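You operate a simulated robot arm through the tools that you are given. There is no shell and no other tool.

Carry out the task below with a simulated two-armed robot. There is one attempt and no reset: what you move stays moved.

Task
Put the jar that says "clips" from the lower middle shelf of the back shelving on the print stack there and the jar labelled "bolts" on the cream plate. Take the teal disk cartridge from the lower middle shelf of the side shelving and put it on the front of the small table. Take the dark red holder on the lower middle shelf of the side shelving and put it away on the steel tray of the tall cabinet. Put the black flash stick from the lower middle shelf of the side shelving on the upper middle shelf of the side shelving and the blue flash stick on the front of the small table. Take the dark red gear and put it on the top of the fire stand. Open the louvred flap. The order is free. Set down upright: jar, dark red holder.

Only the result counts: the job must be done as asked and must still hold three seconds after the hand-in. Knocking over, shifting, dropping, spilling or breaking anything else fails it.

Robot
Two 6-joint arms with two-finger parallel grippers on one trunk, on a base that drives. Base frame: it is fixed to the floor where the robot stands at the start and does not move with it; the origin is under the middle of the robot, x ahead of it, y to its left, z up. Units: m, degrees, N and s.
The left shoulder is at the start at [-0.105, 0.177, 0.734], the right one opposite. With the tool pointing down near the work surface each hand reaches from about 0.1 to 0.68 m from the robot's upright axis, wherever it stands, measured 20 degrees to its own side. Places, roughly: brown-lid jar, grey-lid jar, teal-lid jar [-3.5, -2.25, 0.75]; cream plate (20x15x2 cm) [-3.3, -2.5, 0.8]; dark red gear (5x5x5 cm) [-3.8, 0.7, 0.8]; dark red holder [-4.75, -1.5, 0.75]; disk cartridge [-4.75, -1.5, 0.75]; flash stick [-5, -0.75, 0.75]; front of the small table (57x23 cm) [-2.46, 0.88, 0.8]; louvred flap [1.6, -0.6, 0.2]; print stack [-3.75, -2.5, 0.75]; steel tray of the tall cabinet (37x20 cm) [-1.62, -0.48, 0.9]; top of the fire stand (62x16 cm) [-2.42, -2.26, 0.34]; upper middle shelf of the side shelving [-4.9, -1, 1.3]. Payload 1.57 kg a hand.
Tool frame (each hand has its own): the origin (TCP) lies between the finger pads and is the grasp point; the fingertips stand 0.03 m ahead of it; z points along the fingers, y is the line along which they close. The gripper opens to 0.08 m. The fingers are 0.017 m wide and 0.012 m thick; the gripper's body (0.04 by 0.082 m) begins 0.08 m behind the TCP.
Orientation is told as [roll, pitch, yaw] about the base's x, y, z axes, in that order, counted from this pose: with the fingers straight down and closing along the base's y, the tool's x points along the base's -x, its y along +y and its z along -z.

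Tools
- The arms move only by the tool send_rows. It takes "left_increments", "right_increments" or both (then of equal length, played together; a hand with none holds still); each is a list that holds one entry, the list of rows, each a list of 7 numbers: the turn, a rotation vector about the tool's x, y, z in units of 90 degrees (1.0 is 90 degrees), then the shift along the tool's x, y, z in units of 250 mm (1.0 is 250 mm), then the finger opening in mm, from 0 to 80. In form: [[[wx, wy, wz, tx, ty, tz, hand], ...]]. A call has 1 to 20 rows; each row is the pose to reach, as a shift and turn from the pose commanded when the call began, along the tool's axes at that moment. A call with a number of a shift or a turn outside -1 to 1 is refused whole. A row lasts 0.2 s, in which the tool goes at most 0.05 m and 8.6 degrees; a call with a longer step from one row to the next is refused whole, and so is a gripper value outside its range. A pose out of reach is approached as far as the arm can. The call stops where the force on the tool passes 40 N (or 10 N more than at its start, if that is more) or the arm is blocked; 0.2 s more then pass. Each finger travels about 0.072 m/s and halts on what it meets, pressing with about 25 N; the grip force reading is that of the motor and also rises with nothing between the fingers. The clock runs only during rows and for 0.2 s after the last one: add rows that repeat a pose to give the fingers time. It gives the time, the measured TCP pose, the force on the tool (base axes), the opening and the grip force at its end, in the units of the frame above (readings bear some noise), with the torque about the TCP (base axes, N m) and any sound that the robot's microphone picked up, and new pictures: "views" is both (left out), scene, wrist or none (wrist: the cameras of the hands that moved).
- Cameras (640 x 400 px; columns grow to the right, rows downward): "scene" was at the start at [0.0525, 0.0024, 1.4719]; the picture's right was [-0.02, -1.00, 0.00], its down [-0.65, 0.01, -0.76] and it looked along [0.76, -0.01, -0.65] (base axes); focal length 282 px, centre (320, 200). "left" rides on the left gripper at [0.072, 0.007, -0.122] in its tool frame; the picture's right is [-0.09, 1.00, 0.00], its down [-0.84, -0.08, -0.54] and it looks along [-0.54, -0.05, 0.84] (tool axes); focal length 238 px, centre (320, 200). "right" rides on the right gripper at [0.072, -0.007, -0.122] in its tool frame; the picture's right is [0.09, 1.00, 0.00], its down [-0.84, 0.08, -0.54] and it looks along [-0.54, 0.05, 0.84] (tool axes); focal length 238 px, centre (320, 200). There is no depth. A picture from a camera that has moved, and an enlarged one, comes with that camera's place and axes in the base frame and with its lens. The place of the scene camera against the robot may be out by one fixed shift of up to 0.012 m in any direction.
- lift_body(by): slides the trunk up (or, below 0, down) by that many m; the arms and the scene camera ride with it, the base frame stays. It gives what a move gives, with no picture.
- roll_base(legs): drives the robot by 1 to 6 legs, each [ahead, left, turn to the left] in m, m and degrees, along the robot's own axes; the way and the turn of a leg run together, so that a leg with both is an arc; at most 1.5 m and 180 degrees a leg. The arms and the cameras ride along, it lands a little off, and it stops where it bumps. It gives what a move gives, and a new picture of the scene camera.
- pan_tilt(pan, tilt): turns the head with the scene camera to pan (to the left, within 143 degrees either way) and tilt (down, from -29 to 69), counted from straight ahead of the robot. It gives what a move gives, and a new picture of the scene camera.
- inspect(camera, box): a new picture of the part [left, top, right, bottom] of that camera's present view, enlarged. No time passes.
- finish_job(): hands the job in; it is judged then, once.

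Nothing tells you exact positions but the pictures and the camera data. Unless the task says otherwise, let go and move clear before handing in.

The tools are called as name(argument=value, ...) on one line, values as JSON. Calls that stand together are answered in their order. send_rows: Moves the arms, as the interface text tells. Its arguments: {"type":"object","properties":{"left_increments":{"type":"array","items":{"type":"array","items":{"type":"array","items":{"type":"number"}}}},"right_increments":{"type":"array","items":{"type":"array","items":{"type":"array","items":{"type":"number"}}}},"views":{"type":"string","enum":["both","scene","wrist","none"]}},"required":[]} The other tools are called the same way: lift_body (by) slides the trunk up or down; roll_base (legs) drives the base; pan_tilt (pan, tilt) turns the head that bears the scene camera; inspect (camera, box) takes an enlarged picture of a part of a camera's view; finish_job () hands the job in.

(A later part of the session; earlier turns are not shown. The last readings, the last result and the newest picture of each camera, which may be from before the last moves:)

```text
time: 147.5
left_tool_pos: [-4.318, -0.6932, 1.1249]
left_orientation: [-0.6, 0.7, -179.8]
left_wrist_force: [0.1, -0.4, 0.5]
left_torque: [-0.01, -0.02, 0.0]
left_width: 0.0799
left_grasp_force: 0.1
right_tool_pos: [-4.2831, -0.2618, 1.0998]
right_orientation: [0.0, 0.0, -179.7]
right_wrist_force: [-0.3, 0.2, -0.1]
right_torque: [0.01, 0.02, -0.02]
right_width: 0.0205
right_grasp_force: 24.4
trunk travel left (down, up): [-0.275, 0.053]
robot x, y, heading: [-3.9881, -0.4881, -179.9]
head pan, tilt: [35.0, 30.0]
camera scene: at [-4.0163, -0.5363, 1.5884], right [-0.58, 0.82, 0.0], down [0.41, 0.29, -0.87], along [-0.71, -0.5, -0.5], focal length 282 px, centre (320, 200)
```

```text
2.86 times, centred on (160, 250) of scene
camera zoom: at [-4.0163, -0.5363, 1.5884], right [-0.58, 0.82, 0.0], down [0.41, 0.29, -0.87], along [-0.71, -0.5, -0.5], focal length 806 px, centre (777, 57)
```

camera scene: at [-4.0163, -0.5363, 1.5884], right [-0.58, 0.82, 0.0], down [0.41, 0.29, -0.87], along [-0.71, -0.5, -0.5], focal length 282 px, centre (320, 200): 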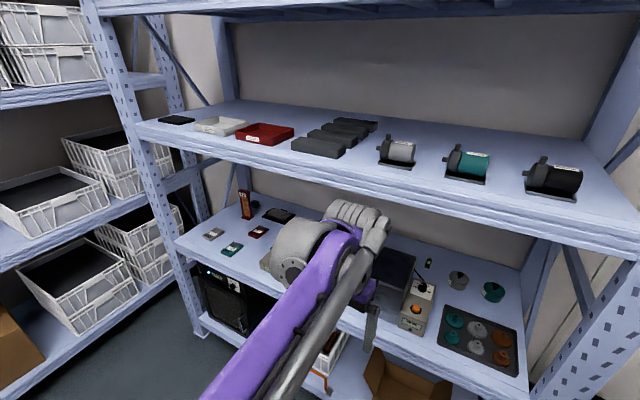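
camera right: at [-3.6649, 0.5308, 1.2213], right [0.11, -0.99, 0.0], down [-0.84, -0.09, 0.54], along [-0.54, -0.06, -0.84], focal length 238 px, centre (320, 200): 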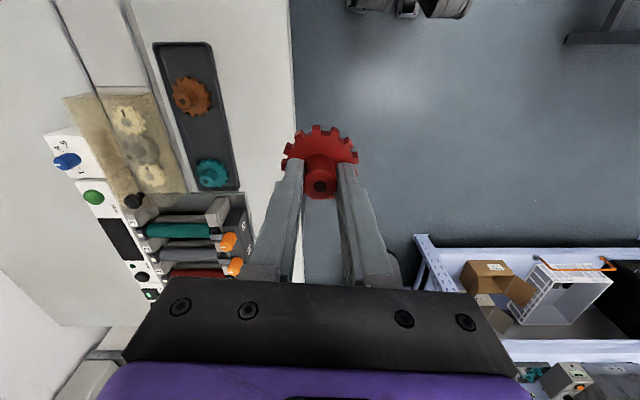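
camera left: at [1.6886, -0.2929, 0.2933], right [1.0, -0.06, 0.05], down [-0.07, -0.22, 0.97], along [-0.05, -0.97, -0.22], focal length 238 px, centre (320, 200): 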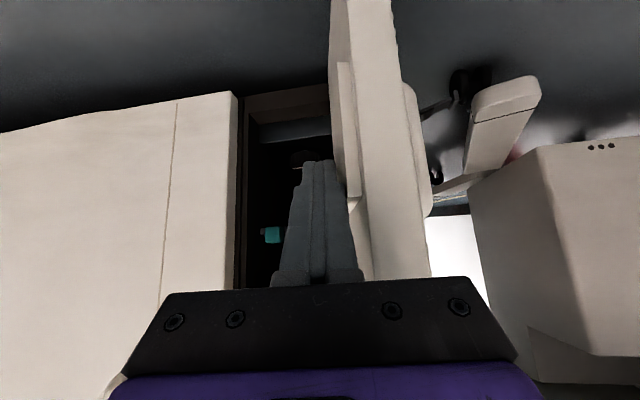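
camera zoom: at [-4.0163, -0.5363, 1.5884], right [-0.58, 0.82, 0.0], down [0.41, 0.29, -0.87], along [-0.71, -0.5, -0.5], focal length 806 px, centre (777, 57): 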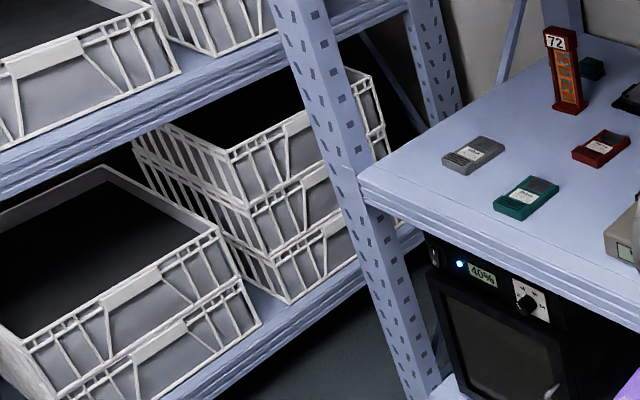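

Only a green stick is visible here; black and blue must be elsewhere on the shelf. I move along the shelf to see more.

roll_base(legs=[[0, 0.6, 0]])

pan_tilt(pan=-8, tilt=32)

inspect(camera="scene", box=[200, 180, 480, 320])

pan_tilt(pan=40, tilt=32)

inspect(camera="scene", box=[100, 160, 380, 340])

```text
time: 153.2
left_tool_pos: [-4.3138, -1.2896, 1.1259]
left_orientation: [-0.6, 0.7, -179.6]
left_wrist_force: [0.2, 0.6, 0.4]
left_torque: [-0.02, 0.01, 0.02]
left_width: 0.0798
left_grasp_force: 0.0
right_tool_pos: [-4.2795, -0.8594, 1.0982]
right_orientation: [0.1, 0.1, -179.6]
right_wrist_force: [0.0, 0.1, 0.2]
right_torque: [-0.02, -0.01, 0.01]
right_width: 0.0206
right_grasp_force: 25.2
trunk travel left (down, up): [-0.275, 0.053]
robot x, y, heading: [-3.9807, -1.0877, -179.6]
head pan, tilt: [35.0, 30.0]
camera scene: at [-4.0129, -1.1337, 1.5884], right [-0.58, 0.82, 0.0], down [0.41, 0.29, -0.87], along [-0.71, -0.5, -0.5], focal length 282 px, centre (320, 200)
```

scene: 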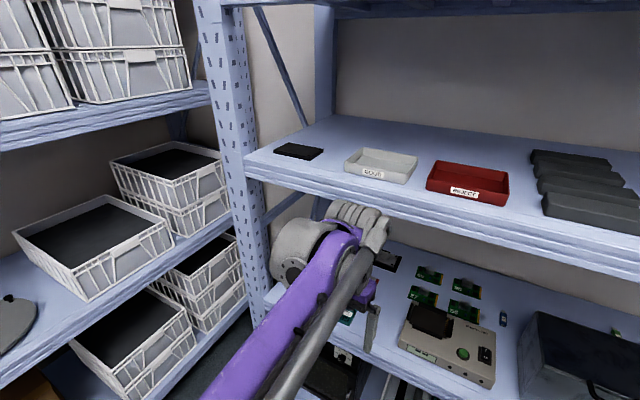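

```text
time: 154.3
left_tool_pos: [-4.3144, -1.2901, 1.1256]
left_orientation: [-0.6, 0.6, -179.6]
left_wrist_force: [-0.2, -0.4, 0.3]
left_torque: [0.0, 0.01, -0.01]
left_width: 0.0803
left_grasp_force: 0.0
right_tool_pos: [-4.2792, -0.8587, 1.0992]
right_orientation: [0.0, 0.0, -179.6]
right_wrist_force: [-0.1, 0.8, 0.2]
right_torque: [-0.01, 0.03, -0.02]
right_width: 0.0208
right_grasp_force: 24.8
trunk travel left (down, up): [-0.275, 0.053]
robot x, y, heading: [-3.9879, -1.0839, -179.6]
head pan, tilt: [-8.0, 32.0]
camera scene: at [-4.0279, -1.0694, 1.5853], right [0.13, 0.99, 0.0], down [0.53, -0.07, -0.85], along [-0.84, 0.11, -0.53], focal length 282 px, centre (320, 200)
```

scene: 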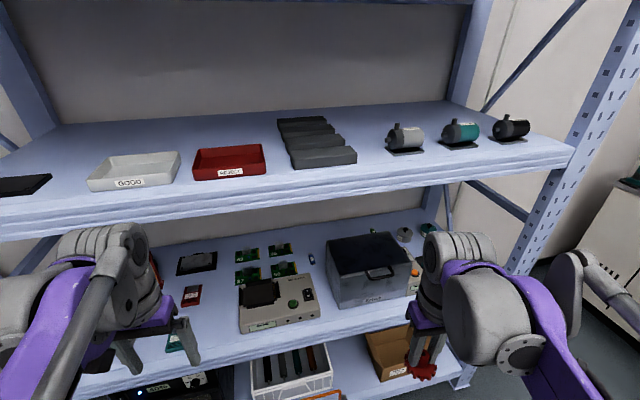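

```text
2.29 times, centred on (340, 250) of scene
camera zoom: at [-4.0279, -1.0694, 1.5853], right [0.13, 0.99, 0.0], down [0.53, -0.07, -0.85], along [-0.84, 0.11, -0.53], focal length 645 px, centre (274, 86)
```

zoom: 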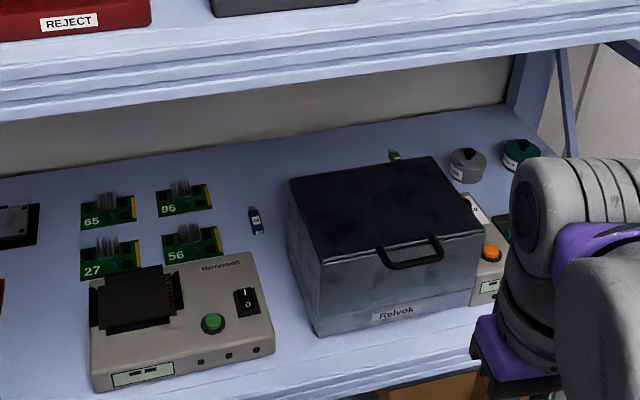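

```text
time: 155.4
left_tool_pos: [-4.3148, -1.2914, 1.1252]
left_orientation: [-0.6, 0.7, -179.7]
left_wrist_force: [-0.2, 0.1, -0.1]
left_torque: [0.0, 0.0, -0.01]
left_width: 0.0801
left_grasp_force: 0.2
right_tool_pos: [-4.2785, -0.8597, 1.0992]
right_orientation: [0.1, 0.2, -179.6]
right_wrist_force: [0.9, 0.1, -0.7]
right_torque: [0.02, 0.01, 0.0]
right_width: 0.0205
right_grasp_force: 25.1
trunk travel left (down, up): [-0.275, 0.053]
robot x, y, heading: [-3.99, -1.088, -179.6]
head pan, tilt: [40.0, 32.0]
camera scene: at [-4.0074, -1.1392, 1.5853], right [-0.65, 0.76, 0.0], down [0.4, 0.34, -0.85], along [-0.65, -0.55, -0.53], focal length 282 px, centre (320, 200)
```

scene: 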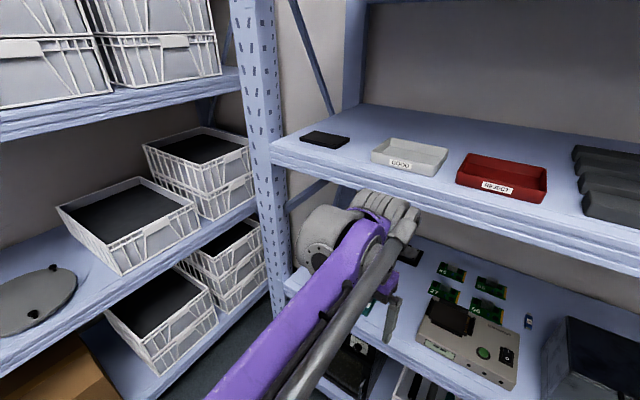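

```text
2.22 times, centred on (240, 250) of scene
camera zoom: at [-4.0074, -1.1392, 1.5853], right [-0.65, 0.76, 0.0], down [0.4, 0.34, -0.85], along [-0.65, -0.55, -0.53], focal length 627 px, centre (498, 89)
```

zoom: 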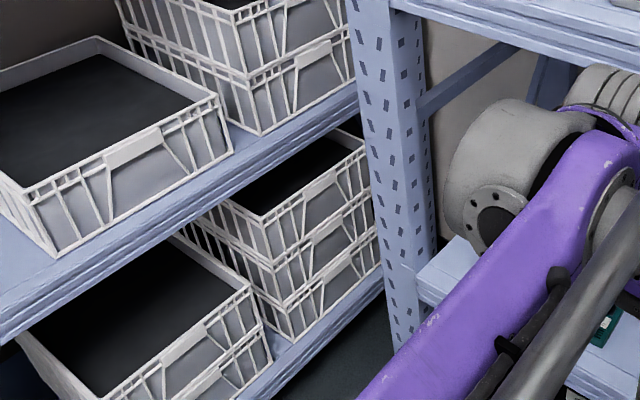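

The blue stick is at about [-4.885, -0.99], left of the case. I tilt the left hand's camera forward to search the shelf for the black one.

send_rows(left_increments=[[[0, -0.09, 0, 0, 0, 0.05, 80], [0, -0.18, 0, 0, 0, 0.1, 80], [0, -0.27, 0, 0, 0, 0.15, 80], [0, -0.36, 0, 0, 0, 0.2, 80], [0, -0.4, 0, 0, 0, 0.2, 80]]], views="wrist")

pan_tilt(pan=15, tilt=32)

```text
time: 156.7
left_tool_pos: [-4.3138, -1.2908, 1.076]
left_orientation: [-0.7, -35.4, -179.3]
left_wrist_force: [0.0, -0.1, -0.4]
left_torque: [0.02, 0.01, -0.01]
left_width: 0.0802
left_grasp_force: 0.1
right_tool_pos: [-4.2791, -0.8601, 1.1001]
right_orientation: [0.1, 0.1, -179.5]
right_wrist_force: [0.4, 0.4, -0.5]
right_torque: [0.01, 0.01, 0.03]
right_width: 0.0206
right_grasp_force: 25.0
trunk travel left (down, up): [-0.275, 0.053]
robot x, y, heading: [-3.9877, -1.0837, -179.7]
head pan, tilt: [40.0, 32.0]
camera left: at [-4.1849, -1.2975, 1.1333], right [-0.07, -1.0, 0.04], down [-0.37, 0.07, 0.93], along [-0.93, 0.05, -0.37], focal length 238 px, centre (320, 200)
```

left: 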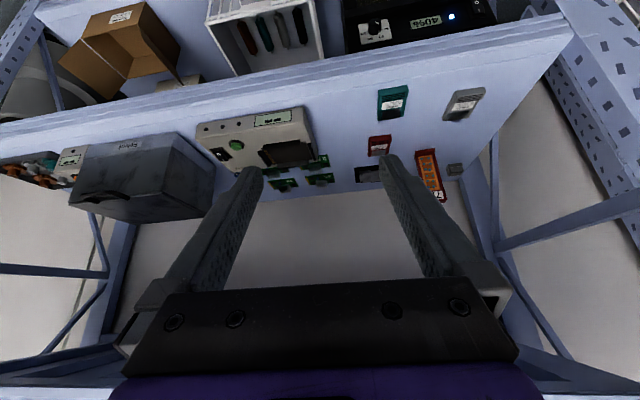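

```text
time: 157.5
left_tool_pos: [-4.3144, -1.2909, 1.0761]
left_orientation: [-0.8, -35.2, -179.3]
left_wrist_force: [0.2, 0.3, -0.4]
left_torque: [-0.04, 0.0, -0.02]
left_width: 0.0803
left_grasp_force: 0.1
right_tool_pos: [-4.279, -0.8596, 1.0998]
right_orientation: [0.0, 0.1, -179.7]
right_wrist_force: [1.2, -0.2, -1.3]
right_torque: [-0.06, 0.0, 0.0]
right_width: 0.0205
right_grasp_force: 25.2
trunk travel left (down, up): [-0.275, 0.053]
robot x, y, heading: [-3.9851, -1.0871, -179.6]
head pan, tilt: [15.0, 32.0]
camera scene: at [-4.0255, -1.1051, 1.5853], right [-0.27, 0.96, 0.0], down [0.51, 0.14, -0.85], along [-0.82, -0.23, -0.53], focal length 282 px, centre (320, 200)
```

scene: 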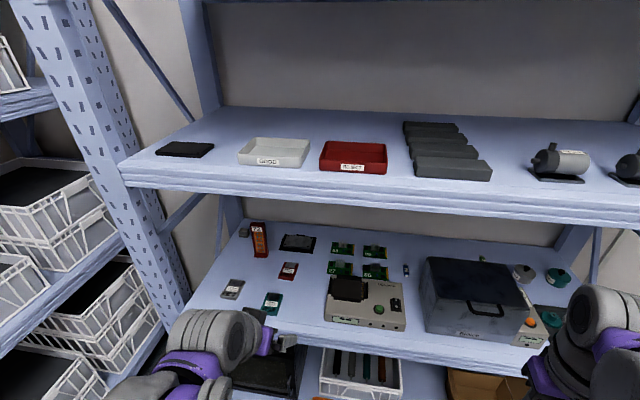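

inspect(camera="scene", box=[200, 210, 420, 340])

inspect(camera="scene", box=[420, 230, 620, 360])

inspect(camera="left", box=[320, 70, 520, 210])

```text
2.91 times, centred on (310, 275) of scene
camera zoom: at [-4.0255, -1.1051, 1.5853], right [-0.27, 0.96, 0.0], down [0.51, 0.14, -0.85], along [-0.82, -0.23, -0.53], focal length 821 px, centre (349, -18)
```

zoom: 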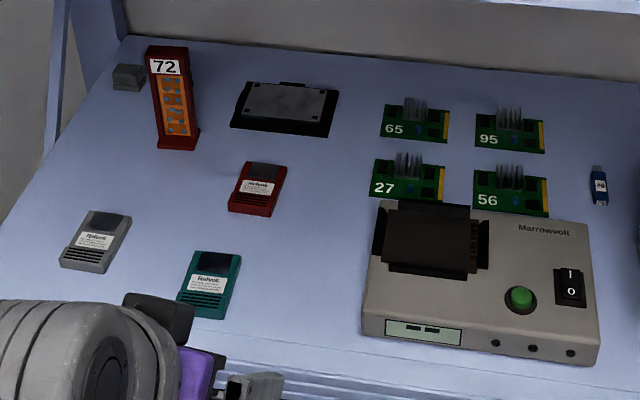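

```text
3.08 times, centred on (520, 295) of scene
camera zoom: at [-4.0255, -1.1051, 1.5853], right [-0.27, 0.96, 0.0], down [0.51, 0.14, -0.85], along [-0.82, -0.23, -0.53], focal length 869 px, centre (-295, -92)
```

zoom: 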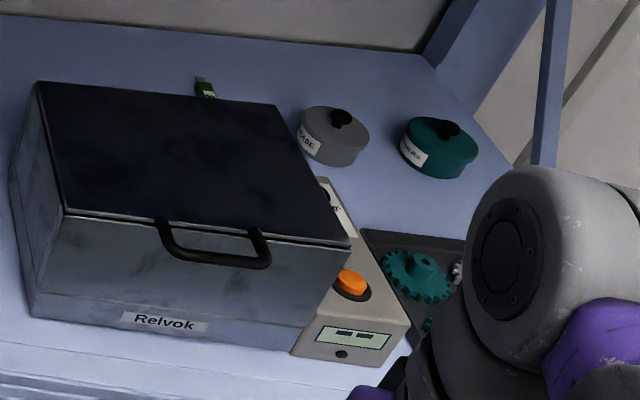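

```text
2.86 times, centred on (420, 140) of left
camera zoom: at [-4.185, -1.2974, 1.1337], right [-0.07, -1.0, 0.04], down [-0.37, 0.07, 0.93], along [-0.93, 0.05, -0.37], focal length 681 px, centre (34, 371)
```

zoom: 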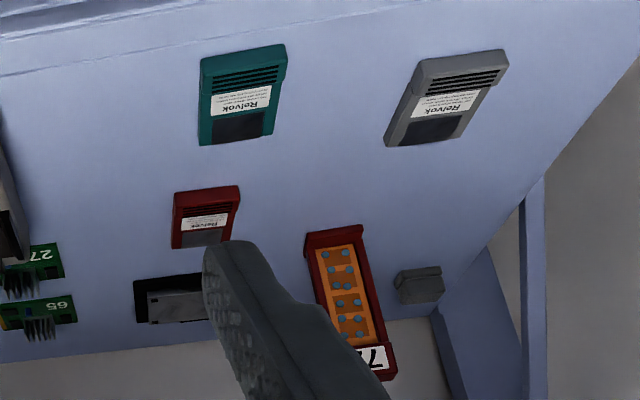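

The black stick must lie hidden behind the grey case. I move closer and raise the camera to look behind it.

lift_body(by=0.05)

roll_base(legs=[[0.18, 0, 0]])

pan_tilt(pan=-15, tilt=42)

inspect(camera="scene", box=[220, 140, 420, 280])

```text
time: 158.5
left_tool_pos: [-4.3133, -1.29, 1.1262]
left_orientation: [-0.7, -35.2, -179.3]
left_wrist_force: [0.5, -0.1, 0.3]
left_torque: [0.03, 0.05, -0.03]
left_width: 0.0798
left_grasp_force: 0.0
right_tool_pos: [-4.2784, -0.8596, 1.1497]
right_orientation: [-0.1, 0.1, -179.6]
right_wrist_force: [0.1, 0.1, -0.3]
right_torque: [0.02, 0.03, 0.0]
right_width: 0.0205
right_grasp_force: 25.7
trunk travel left (down, up): [-0.325, 0.003]
robot x, y, heading: [-3.9841, -1.0881, -179.4]
head pan, tilt: [15.0, 32.0]
```

```text
time: 160.0
left_tool_pos: [-4.4893, -1.2909, 1.1242]
left_orientation: [-0.8, -35.3, -179.2]
left_wrist_force: [0.1, 0.4, -0.1]
left_torque: [0.0, -0.02, 0.0]
left_width: 0.0801
left_grasp_force: 0.0
right_tool_pos: [-4.4575, -0.8607, 1.149]
right_orientation: [0.0, 0.2, -179.6]
right_wrist_force: [0.2, -0.2, -0.1]
right_torque: [0.04, 0.01, 0.01]
right_width: 0.0205
right_grasp_force: 24.7
trunk travel left (down, up): [-0.325, 0.003]
robot x, y, heading: [-4.1621, -1.0872, -179.5]
head pan, tilt: [15.0, 32.0]
camera scene: at [-4.2003, -1.1062, 1.6379], right [-0.27, 0.96, 0.0], down [0.51, 0.14, -0.85], along [-0.82, -0.23, -0.53], focal length 282 px, centre (320, 200)
```

scene: 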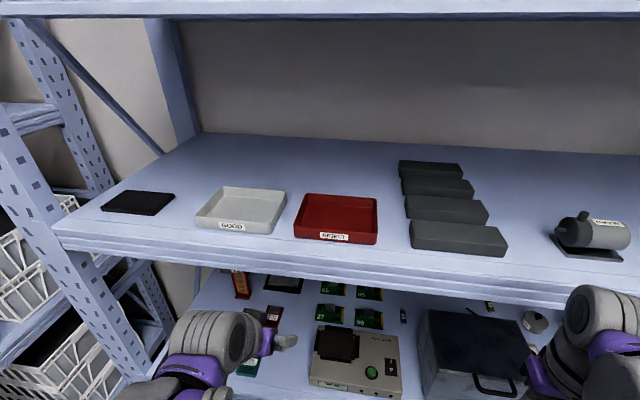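

```text
time: 160.9
left_tool_pos: [-4.4906, -1.2916, 1.1252]
left_orientation: [-0.8, -35.3, -179.2]
left_wrist_force: [-0.5, 0.2, 0.6]
left_torque: [0.01, 0.03, 0.03]
left_width: 0.0802
left_grasp_force: 0.1
right_tool_pos: [-4.4566, -0.8616, 1.1497]
right_orientation: [0.0, 0.1, -179.6]
right_wrist_force: [-0.3, -0.4, -1.1]
right_torque: [-0.01, 0.01, 0.0]
right_width: 0.0206
right_grasp_force: 25.3
trunk travel left (down, up): [-0.325, 0.003]
robot x, y, heading: [-4.1621, -1.0865, -179.5]
head pan, tilt: [-15.0, 42.0]
camera scene: at [-4.1955, -1.0614, 1.6231], right [0.25, 0.97, 0.0], down [0.65, -0.17, -0.74], along [-0.72, 0.19, -0.67], focal length 282 px, centre (320, 200)
```

scene: 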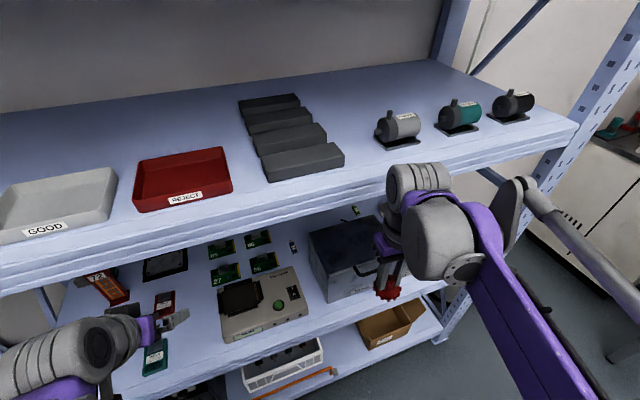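

```text
2.86 times, centred on (320, 210) of scene
camera zoom: at [-4.1955, -1.0614, 1.6231], right [0.25, 0.97, 0.0], down [0.65, -0.17, -0.74], along [-0.72, 0.19, -0.67], focal length 806 px, centre (320, 171)
```

zoom: 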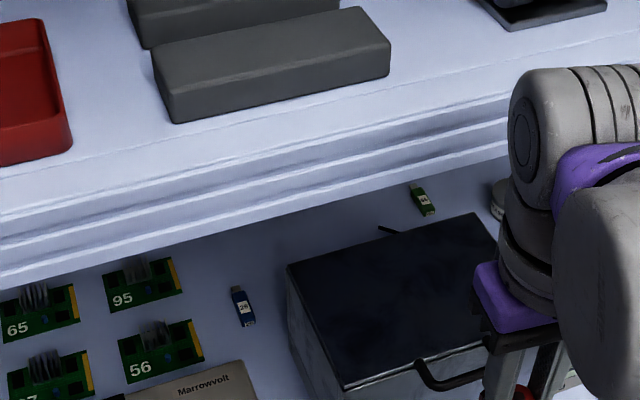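

Still hidden. I shift right so the left hand can look over the case from inside the shelf.

roll_base(legs=[[0, -0.42, -0.5], [0.08, 0, 0]])

send_rows(left_increments=[[[0, 0.04, 0, 0.02, 0, 0.12, 80], [0, 0.08, 0, 0.0, 0, 0.24, 80], [0, 0.12, 0, -0.1, 0, 0.36, 80], [0, 0.16, 0, -0.2, 0, 0.48, 80], [0, 0.16, 0, -0.35, 0, 0.55, 80], [0, 0.16, 0, -0.5, 0, 0.62, 80]]], views="both")

```text
time: 165.8
left_tool_pos: [-4.5742, -0.8719, 1.1244]
left_orientation: [-0.8, -35.2, 179.7]
left_wrist_force: [0.3, -0.4, 0.6]
left_torque: [0.01, -0.01, 0.01]
left_width: 0.0801
left_grasp_force: 0.1
right_tool_pos: [-4.5326, -0.4417, 1.1491]
right_orientation: [-0.1, 0.2, 179.4]
right_wrist_force: [-0.2, -0.6, -0.3]
right_torque: [0.01, -0.02, 0.03]
right_width: 0.0204
right_grasp_force: 25.1
trunk travel left (down, up): [-0.325, 0.003]
robot x, y, heading: [-4.24, -0.6714, 179.5]
head pan, tilt: [-15.0, 42.0]
camera scene: at [-4.2745, -0.6469, 1.6227], right [0.27, 0.96, 0.0], down [0.64, -0.18, -0.74], along [-0.72, 0.2, -0.67], focal length 282 px, centre (320, 200)
```

scene: 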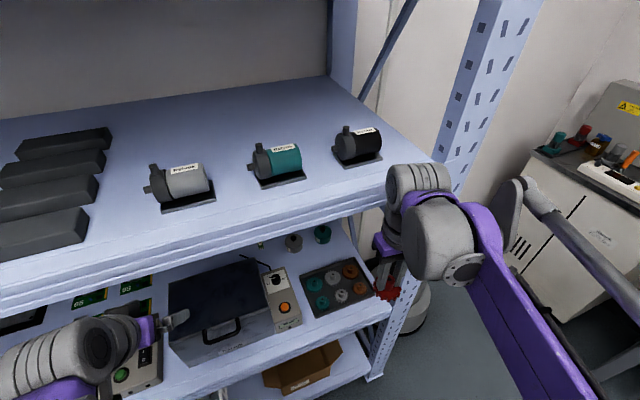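

```text
time: 167.3
left_tool_pos: [-4.61, -0.8674, 1.0775]
left_orientation: [-0.6, -21.2, -179.7]
left_wrist_force: [-0.8, -4.5, -10.8]
left_torque: [0.65, 0.26, -0.06]
left_width: 0.0801
left_grasp_force: 0.1
right_tool_pos: [-4.3896, -0.4319, 1.156]
right_orientation: [0.0, -0.9, 179.7]
right_wrist_force: [-0.4, 0.3, -0.2]
right_torque: [-0.02, -0.02, 0.03]
right_width: 0.0206
right_grasp_force: 25.5
trunk travel left (down, up): [-0.325, 0.003]
robot x, y, heading: [-4.1097, -0.6565, 180.0]
head pan, tilt: [-15.0, 42.0]
stopped in row 6 (left hand): the arm was blocked; the commanded pose is now the measured one
camera scene: at [-4.1234, -0.6362, 1.6251], right [0.26, 0.96, 0.0], down [0.64, -0.17, -0.75], along [-0.73, 0.2, -0.66], focal length 282 px, centre (320, 200)
camera left: at [-4.4989, -0.8751, 1.1648], right [-0.08, -1.0, 0.02], down [-0.58, 0.07, 0.81], along [-0.81, 0.05, -0.59], focal length 238 px, centre (320, 200)
```

scene: 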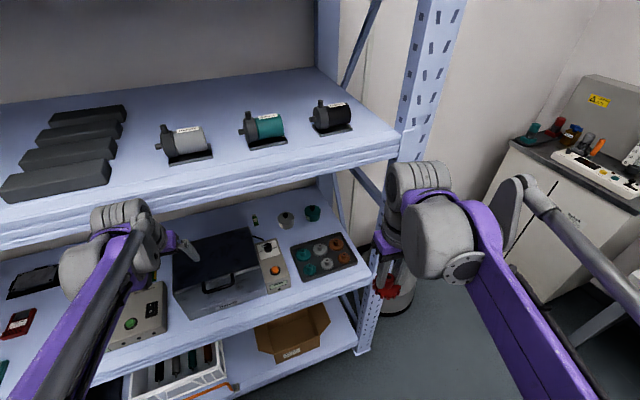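
left: 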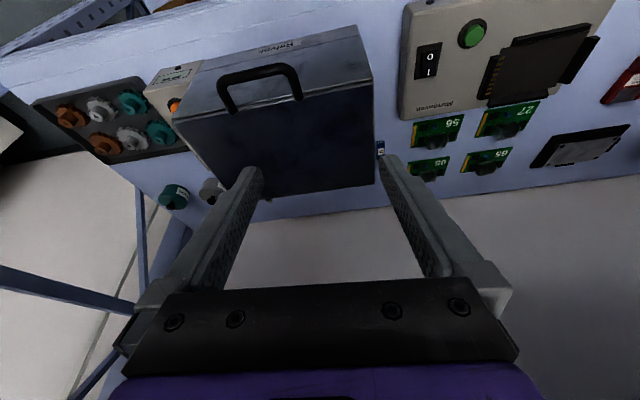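

The left wrist bumped the upper shelf's edge and pushed the base back. I retract, lower the trunk, and inspect.

send_rows(left_increments=[[[0, 0, 0, 0.1, 0, 0, 80], [0, 0, 0, 0.25, 0, 0, 80], [0, 0, 0, 0.4, 0, 0, 80]]], views="none")

inspect(camera="scene", box=[160, 180, 360, 320])

lift_body(by=-0.15)

```text
time: 168.2
left_tool_pos: [-4.5361, -0.8602, 1.0327]
left_orientation: [-0.6, -20.7, 179.7]
left_wrist_force: [-0.7, 0.0, 1.3]
left_torque: [-0.02, -0.01, 0.04]
left_width: 0.0801
left_grasp_force: 0.1
right_tool_pos: [-4.4014, -0.4295, 1.149]
right_orientation: [0.0, -0.1, 179.5]
right_wrist_force: [-0.1, 0.5, -0.9]
right_torque: [0.03, 0.01, -0.01]
right_width: 0.0205
right_grasp_force: 25.3
trunk travel left (down, up): [-0.325, 0.003]
robot x, y, heading: [-4.1123, -0.6596, 179.3]
head pan, tilt: [-15.0, 42.0]
```

```text
2.86 times, centred on (260, 250) of scene
camera zoom: at [-4.1436, -0.6327, 1.6229], right [0.27, 0.96, 0.0], down [0.64, -0.18, -0.74], along [-0.72, 0.2, -0.67], focal length 806 px, centre (491, 57)
```

zoom: 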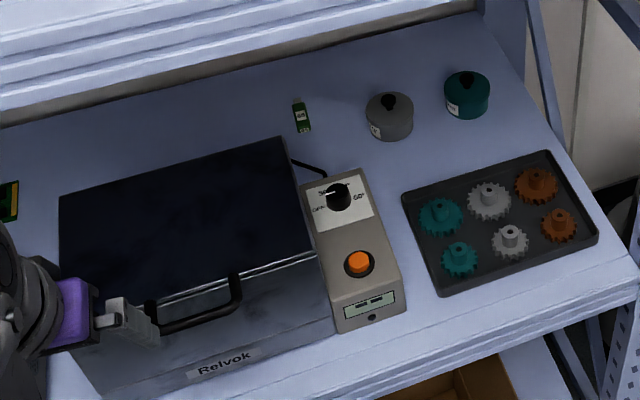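

```text
time: 169.9
left_tool_pos: [-4.5376, -0.8614, 0.8848]
left_orientation: [-0.6, -20.7, 179.8]
left_wrist_force: [-0.2, -0.4, -0.3]
left_torque: [0.03, -0.04, 0.03]
left_width: 0.0799
left_grasp_force: 0.1
right_tool_pos: [-4.4037, -0.4288, 0.9996]
right_orientation: [0.1, 0.1, 179.5]
right_wrist_force: [-0.4, -0.1, 0.0]
right_torque: [0.02, 0.0, -0.02]
right_width: 0.0205
right_grasp_force: 24.7
trunk travel left (down, up): [-0.175, 0.153]
robot x, y, heading: [-4.111, -0.6602, 179.7]
head pan, tilt: [-15.0, 42.0]
```

send_rows(left_increments=[[[0, 0, 0, -0.05, 0, -0.14, 80], [0, 0, 0, -0.1, 0, -0.28, 80], [0, 0, 0, -0.163, 0, -0.41, 80]]], views="none")

roll_base(legs=[[0.11, 0, 0]])

send_rows(left_increments=[[[0, 0, 0, -0.14, 0, 0.053, 80], [0, 0, 0, -0.28, 0, 0.106, 80], [0, 0, 0, -0.42, 0, 0.159, 80], [0, 0, 0, -0.56, 0, 0.212, 80], [0, 0, 0, -0.7, 0, 0.265, 80], [0, 0, 0, -0.8, 0, 0.303, 80]]], views="both")

```text
time: 170.7
left_tool_pos: [-4.5395, -0.8594, 0.996]
left_orientation: [-0.6, -20.8, 179.9]
left_wrist_force: [0.1, 0.8, 0.0]
left_torque: [0.03, -0.02, -0.03]
left_width: 0.0797
left_grasp_force: 0.1
right_tool_pos: [-4.4045, -0.429, 0.9992]
right_orientation: [0.1, 0.2, 179.5]
right_wrist_force: [0.2, 1.1, -0.5]
right_torque: [0.0, 0.0, 0.01]
right_width: 0.0204
right_grasp_force: 24.8
trunk travel left (down, up): [-0.175, 0.153]
robot x, y, heading: [-4.1146, -0.6583, 179.8]
head pan, tilt: [-15.0, 42.0]
```

```text
time: 171.9
left_tool_pos: [-4.6483, -0.8591, 0.9946]
left_orientation: [-0.5, -20.6, 179.8]
left_wrist_force: [0.2, 0.0, 0.8]
left_torque: [-0.01, -0.01, -0.02]
left_width: 0.08
left_grasp_force: 0.0
right_tool_pos: [-4.5137, -0.4276, 0.9995]
right_orientation: [0.0, 0.1, 179.5]
right_wrist_force: [-0.9, -0.6, -0.7]
right_torque: [0.0, 0.0, 0.04]
right_width: 0.0201
right_grasp_force: 25.4
trunk travel left (down, up): [-0.175, 0.153]
robot x, y, heading: [-4.2238, -0.657, 179.7]
head pan, tilt: [-15.0, 42.0]
camera scene: at [-4.2627, -0.6321, 1.4696], right [0.27, 0.96, 0.0], down [0.65, -0.18, -0.74], along [-0.72, 0.2, -0.67], focal length 282 px, centre (320, 200)
```

scene: 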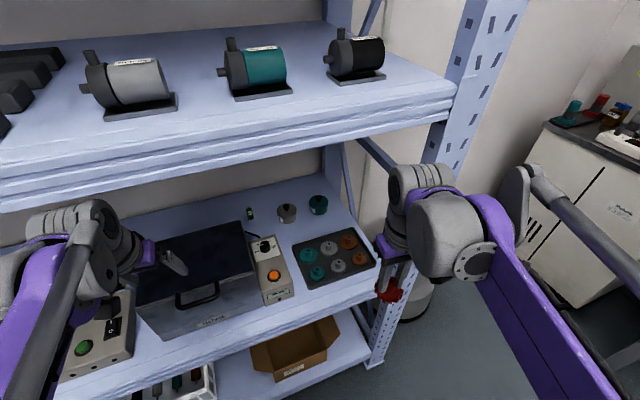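

```text
time: 173.5
left_tool_pos: [-4.7283, -0.8639, 0.9856]
left_orientation: [-0.9, -21.1, -178.8]
left_wrist_force: [-0.2, 0.1, 0.4]
left_torque: [-0.01, 0.0, -0.02]
left_width: 0.0799
left_grasp_force: 0.0
right_tool_pos: [-4.3819, -0.422, 1.0043]
right_orientation: [-0.3, -0.4, -179.9]
right_wrist_force: [0.2, -0.5, -0.1]
right_torque: [0.04, -0.03, 0.0]
right_width: 0.0207
right_grasp_force: 25.0
trunk travel left (down, up): [-0.175, 0.153]
robot x, y, heading: [-4.099, -0.6435, -180.0]
head pan, tilt: [-15.0, 42.0]
stopped in row 6 (left hand): the arm was blocked; the commanded pose is now the measured one
camera scene: at [-4.1236, -0.626, 1.4713], right [0.26, 0.97, 0.0], down [0.64, -0.17, -0.75], along [-0.72, 0.19, -0.66], focal length 282 px, centre (320, 200)
camera left: at [-4.6185, -0.8711, 1.0733], right [-0.07, -1.0, 0.02], down [-0.59, 0.06, 0.81], along [-0.81, 0.04, -0.59], focal length 238 px, centre (320, 200)
```

scene: 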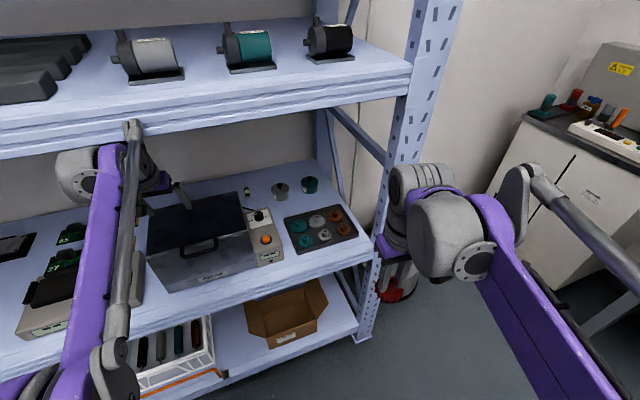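
left: 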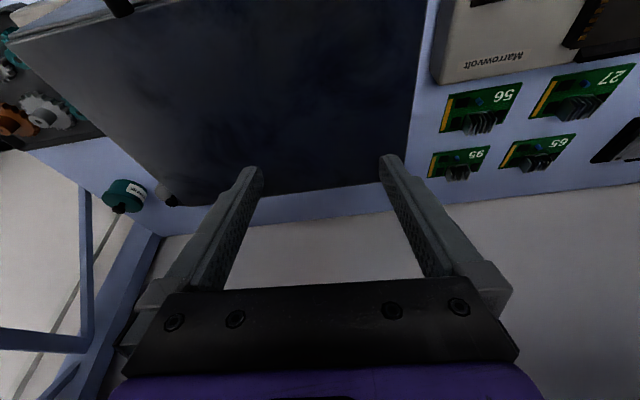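

The arm's lever touched the shelf lip again. I withdraw and instead look behind the case from the shelf's open right end with the head camera.

send_rows(left_increments=[[[0, 0, 0, 0.14, 0, -0.04, 80], [0, 0, 0, 0.28, 0, -0.09, 80], [0, 0, 0, 0.42, 0, -0.14, 80], [0, 0, 0, 0.56, 0, -0.19, 80], [0, 0, 0, 0.7, 0, -0.24, 80], [0, 0, 0, 0.84, 0, -0.3, 80]]], views="none")

roll_base(legs=[[0, -0.8, 0], [0.15, 0, 0]])

lift_body(by=0.15)

pan_tilt(pan=50, tilt=35)

inspect(camera="scene", box=[220, 100, 420, 240])

```text
time: 174.9
left_tool_pos: [-4.5135, -0.8507, 0.9779]
left_orientation: [-0.4, -20.7, -179.7]
left_wrist_force: [-0.1, 0.7, 0.3]
left_torque: [0.02, 0.02, 0.03]
left_width: 0.0799
left_grasp_force: 0.1
right_tool_pos: [-4.3856, -0.4153, 0.9987]
right_orientation: [0.0, 0.0, 179.7]
right_wrist_force: [0.0, -0.6, -0.1]
right_torque: [0.0, 0.0, -0.04]
right_width: 0.0205
right_grasp_force: 24.8
trunk travel left (down, up): [-0.175, 0.153]
robot x, y, heading: [-4.0994, -0.6407, 179.7]
head pan, tilt: [-15.0, 42.0]
```

```text
time: 183.4
left_tool_pos: [-4.6615, -0.0304, 0.9787]
left_orientation: [-0.5, -20.6, 179.6]
left_wrist_force: [0.2, 0.0, -0.3]
left_torque: [-0.01, -0.03, 0.01]
left_width: 0.0798
left_grasp_force: 0.0
right_tool_pos: [-4.528, 0.4034, 0.9989]
right_orientation: [0.1, 0.1, 179.0]
right_wrist_force: [0.1, -0.6, -0.9]
right_torque: [-0.02, -0.03, 0.01]
right_width: 0.0204
right_grasp_force: 24.8
trunk travel left (down, up): [-0.175, 0.153]
robot x, y, heading: [-4.2388, 0.1705, 179.1]
head pan, tilt: [-15.0, 42.0]
camera scene: at [-4.2795, 0.1968, 1.4696], right [0.28, 0.96, 0.0], down [0.64, -0.18, -0.74], along [-0.71, 0.21, -0.67], focal length 282 px, centre (320, 200)
```

scene: 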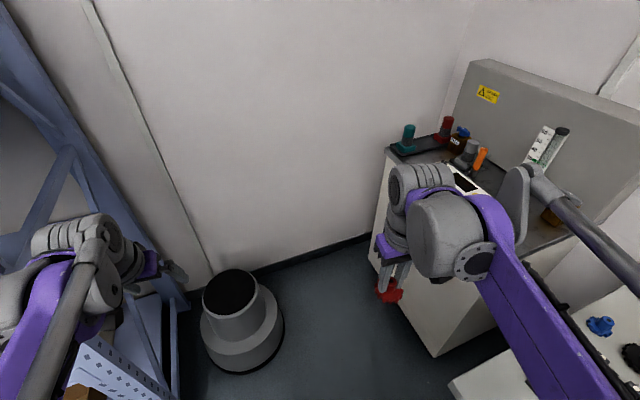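

```text
time: 185.2
left_tool_pos: [-4.6577, -0.0299, 1.1289]
left_orientation: [-0.4, -20.7, 179.6]
left_wrist_force: [-0.2, -0.5, -0.1]
left_torque: [0.01, 0.03, 0.03]
left_width: 0.0799
left_grasp_force: 0.0
right_tool_pos: [-4.5262, 0.4025, 1.1487]
right_orientation: [0.0, 0.1, 179.1]
right_wrist_force: [-0.2, -0.3, 0.0]
right_torque: [0.0, 0.02, 0.03]
right_width: 0.0206
right_grasp_force: 25.2
trunk travel left (down, up): [-0.325, 0.003]
robot x, y, heading: [-4.2404, 0.1666, 179.1]
head pan, tilt: [-15.0, 42.0]
```

```text
time: 186.5
left_tool_pos: [-4.6606, -0.0304, 1.1286]
left_orientation: [-0.5, -20.7, 179.6]
left_wrist_force: [-0.8, 0.0, 1.5]
left_torque: [-0.03, -0.01, -0.02]
left_width: 0.0801
left_grasp_force: 0.1
right_tool_pos: [-4.528, 0.403, 1.149]
right_orientation: [0.0, 0.0, 179.0]
right_wrist_force: [0.3, 0.1, 0.5]
right_torque: [-0.02, -0.02, 0.0]
right_width: 0.0203
right_grasp_force: 25.2
trunk travel left (down, up): [-0.325, 0.003]
robot x, y, heading: [-4.2415, 0.169, 178.9]
head pan, tilt: [50.0, 35.0]
camera scene: at [-4.2491, 0.1071, 1.6335], right [-0.75, 0.66, 0.0], down [0.38, 0.43, -0.82], along [-0.54, -0.62, -0.57], focal length 282 px, centre (320, 200)
```

scene: 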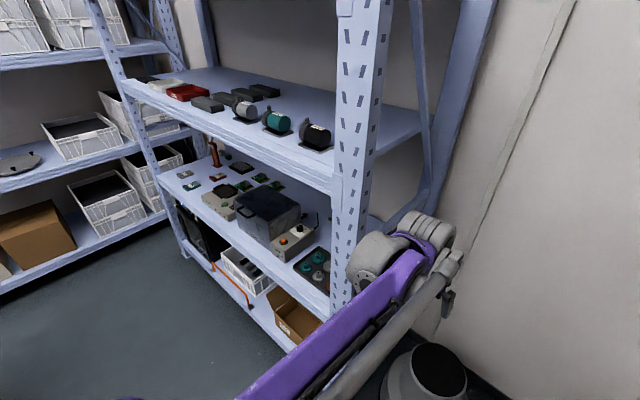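

```text
2.86 times, centred on (320, 170) of scene
camera zoom: at [-4.2491, 0.1071, 1.6335], right [-0.75, 0.66, 0.0], down [0.38, 0.43, -0.82], along [-0.54, -0.62, -0.57], focal length 806 px, centre (320, 286)
```

zoom: 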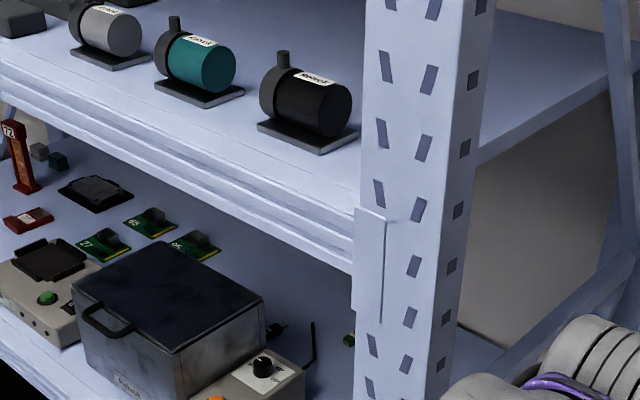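

A black object is visible behind the case near [-4.93, -0.80]. Zooming in.

inspect(camera="scene", box=[290, 170, 350, 212])

```text
9.52 times, centred on (320, 191) of scene
camera zoom: at [-4.2491, 0.1071, 1.6335], right [-0.75, 0.66, 0.0], down [0.38, 0.43, -0.82], along [-0.54, -0.62, -0.57], focal length 2688 px, centre (320, 286)
```

zoom: 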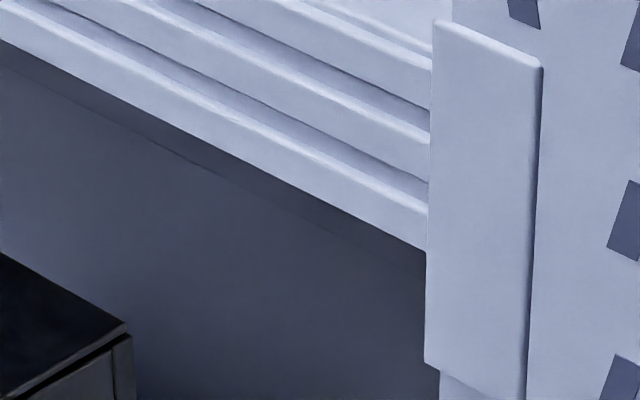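

inspect(camera="scene", box=[285, 195, 345, 240])

```text
8.89 times, centred on (315, 218) of scene
camera zoom: at [-4.2491, 0.1071, 1.6335], right [-0.75, 0.66, 0.0], down [0.38, 0.43, -0.82], along [-0.54, -0.62, -0.57], focal length 2509 px, centre (364, 44)
```

zoom: 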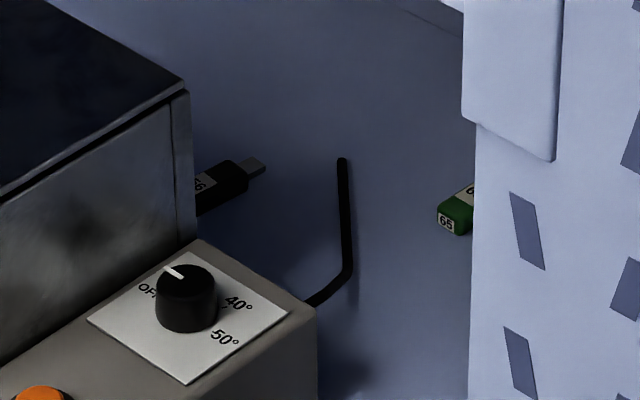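

The black stick lies behind the case at about [-4.92, -0.795], pointing along x. I'll need to reach over the case; first I test turning the left gripper 180° so its camera is on the far side.

send_rows(left_increments=[[[0, 0, 0.09, 0, 0, 0, 80], [0, 0, 0.18, 0, 0, 0, 80], [0, 0, 0.27, 0, 0, 0, 80], [0, 0, 0.36, 0, 0, 0, 80], [0, 0, 0.45, 0, 0, 0, 80], [0, 0, 0.54, 0, 0, 0, 80], [0, 0, 0.63, 0, 0, 0, 80], [0, 0, 0.72, 0, 0, 0, 80], [0, 0, 0.81, 0, 0, 0, 80], [0, 0, 0.9, 0, 0, 0, 80], [0, 0, 0.99, 0, 0, 0, 80]]], views="none")

send_rows(left_increments=[[[0, 0, 0.09, 0, 0, 0, 80], [0, 0, 0.18, 0, 0, 0, 80], [0, 0, 0.27, 0, 0, 0, 80], [0, 0, 0.36, 0, 0, 0, 80], [0, 0, 0.45, 0, 0, 0, 80], [0, 0, 0.54, 0, 0, 0, 80], [0, 0, 0.63, 0, 0, 0, 80], [0, 0, 0.72, 0, 0, 0, 80], [0, 0, 0.81, 0, 0, 0, 80], [0, 0, 0.9, 0, 0, 0, 80], [0, 0, 0.99, 0, 0, 0, 80]]], views="both")

```text
time: 188.9
left_tool_pos: [-4.6609, -0.0307, 1.1285]
left_orientation: [20.7, -0.6, 90.1]
left_wrist_force: [-0.2, -0.3, 0.2]
left_torque: [0.0, 0.01, 0.01]
left_width: 0.0802
left_grasp_force: 0.1
right_tool_pos: [-4.528, 0.4032, 1.148]
right_orientation: [0.0, 0.0, 179.0]
right_wrist_force: [0.2, 0.5, 0.5]
right_torque: [0.0, 0.0, -0.04]
right_width: 0.0205
right_grasp_force: 24.9
trunk travel left (down, up): [-0.325, 0.003]
robot x, y, heading: [-4.24, 0.1701, 178.8]
head pan, tilt: [50.0, 35.0]
```

```text
time: 191.3
left_tool_pos: [-4.6577, 0.019, 1.1299]
left_orientation: [0.4, 20.8, 2.2]
left_wrist_force: [0.4, 0.0, 0.8]
left_torque: [-0.02, -0.04, -0.02]
left_width: 0.0802
left_grasp_force: 0.1
left hand out of reach, approached as far as the arm can: row 10, 11
right_tool_pos: [-4.5263, 0.404, 1.1491]
right_orientation: [0.0, 0.1, 178.9]
right_wrist_force: [0.6, 0.6, -0.6]
right_torque: [0.03, 0.0, 0.01]
right_width: 0.0206
right_grasp_force: 25.1
trunk travel left (down, up): [-0.325, 0.003]
robot x, y, heading: [-4.2395, 0.1706, 179.2]
head pan, tilt: [50.0, 35.0]
camera scene: at [-4.2488, 0.1079, 1.6336], right [-0.75, 0.66, 0.0], down [0.38, 0.43, -0.82], along [-0.54, -0.62, -0.57], focal length 282 px, centre (320, 200)
camera left: at [-4.6818, 0.0244, 1.2681], right [0.05, 1.0, -0.03], down [0.98, -0.04, 0.21], along [0.21, -0.04, -0.98], focal length 238 px, centre (320, 200)
```

scene: 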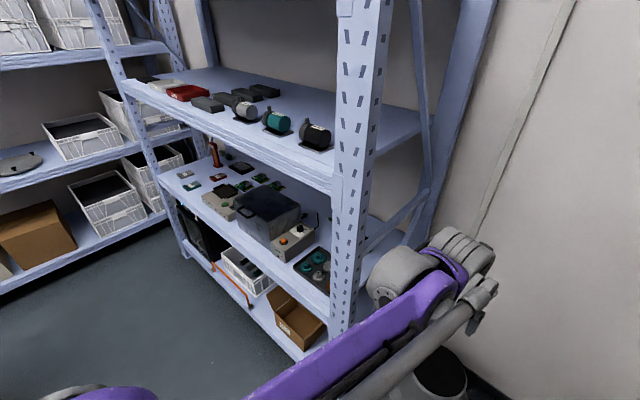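
left: 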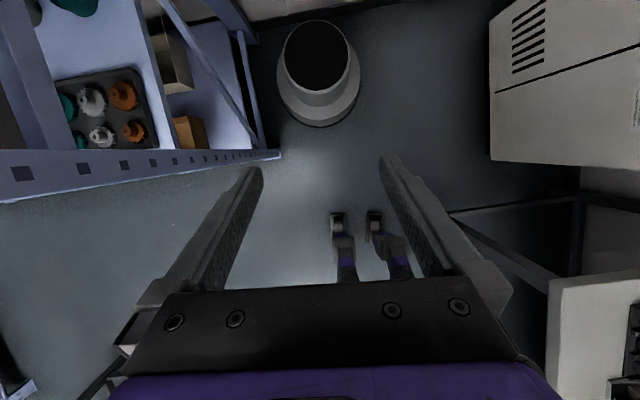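

The flip works. I back off, lower the trunk to mid height and drive to face the case with the left hand.

roll_base(legs=[[-0.28, 0, 0.9], [0, 0.78, 0]])

lift_body(by=-0.15)

send_rows(left_increments=[[[0, 0.06, -0.03, 0, 0, 0, 80], [0, 0.13, -0.06, 0, 0, 0, 80], [0, 0.2, -0.09, 0, 0, 0, 80], [0, 0.27, -0.09, 0, 0, 0, 80], [0, 0.27, -0.09, 0, 0, 0, 80]]], views="both")

```text
time: 200.1
left_tool_pos: [-4.3783, -0.773, 1.1273]
left_orientation: [0.6, 20.9, 3.5]
left_wrist_force: [0.5, 0.3, 0.1]
left_torque: [0.03, 0.02, 0.02]
left_width: 0.0798
left_grasp_force: 0.1
right_tool_pos: [-4.2551, -0.3867, 1.1484]
right_orientation: [0.0, 0.2, -180.0]
right_wrist_force: [0.1, -0.1, -0.3]
right_torque: [-0.02, -0.01, 0.02]
right_width: 0.0204
right_grasp_force: 25.2
trunk travel left (down, up): [-0.325, 0.003]
robot x, y, heading: [-3.9636, -0.6153, 179.9]
head pan, tilt: [50.0, 35.0]
camera scene: at [-3.971, -0.6781, 1.6335], right [-0.77, 0.64, 0.0], down [0.37, 0.44, -0.82], along [-0.53, -0.63, -0.57], focal length 282 px, centre (320, 200)
```

scene: 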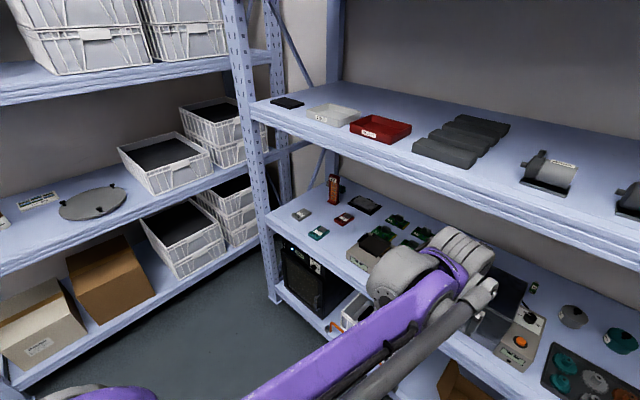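

```text
time: 201.9
left_tool_pos: [-4.3772, -0.7731, 0.9796]
left_orientation: [0.5, 20.8, 3.4]
left_wrist_force: [-1.2, -0.4, 0.4]
left_torque: [0.03, -0.02, -0.02]
left_width: 0.08
left_grasp_force: 0.1
right_tool_pos: [-4.255, -0.3877, 0.9987]
right_orientation: [0.0, 0.1, -180.0]
right_wrist_force: [0.2, 0.1, -0.5]
right_torque: [-0.01, -0.02, 0.01]
right_width: 0.0205
right_grasp_force: 25.1
trunk travel left (down, up): [-0.175, 0.153]
robot x, y, heading: [-3.9628, -0.6122, 180.1]
head pan, tilt: [50.0, 35.0]
```

```text
time: 203.1
left_tool_pos: [-4.3791, -0.7728, 0.978]
left_orientation: [6.8, 44.6, 14.9]
left_wrist_force: [-0.7, -0.1, 0.4]
left_torque: [0.01, 0.0, 0.0]
left_width: 0.0801
left_grasp_force: 0.0
right_tool_pos: [-4.2551, -0.3868, 0.9987]
right_orientation: [-0.1, 0.1, -180.1]
right_wrist_force: [0.2, 0.2, -0.9]
right_torque: [0.0, 0.0, 0.0]
right_width: 0.0202
right_grasp_force: 24.2
trunk travel left (down, up): [-0.175, 0.153]
robot x, y, heading: [-3.9596, -0.617, 179.9]
head pan, tilt: [50.0, 35.0]
camera scene: at [-3.9783, -0.6781, 1.4802], right [-0.77, 0.64, 0.0], down [0.37, 0.44, -0.82], along [-0.53, -0.63, -0.57], focal length 282 px, centre (320, 200)
camera left: at [-4.3431, -0.7725, 1.1158], right [-0.11, 0.99, 0.02], down [0.97, 0.11, -0.21], along [-0.21, -0.01, -0.98], focal length 238 px, centre (320, 200)
```

scene: 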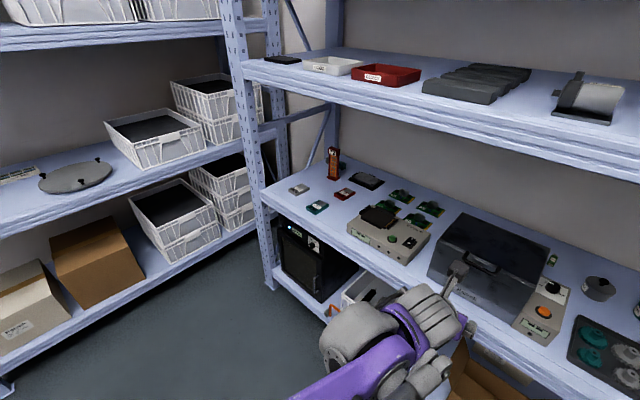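
left: 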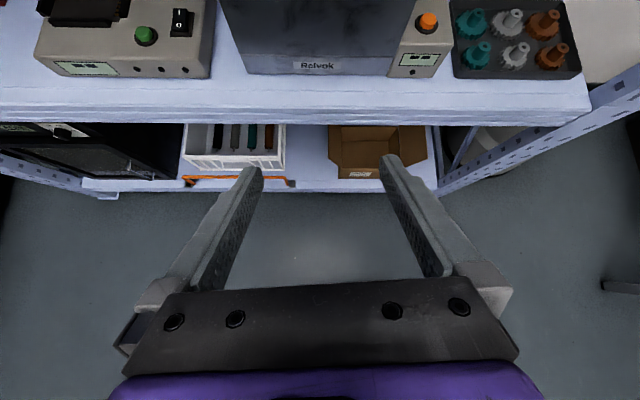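

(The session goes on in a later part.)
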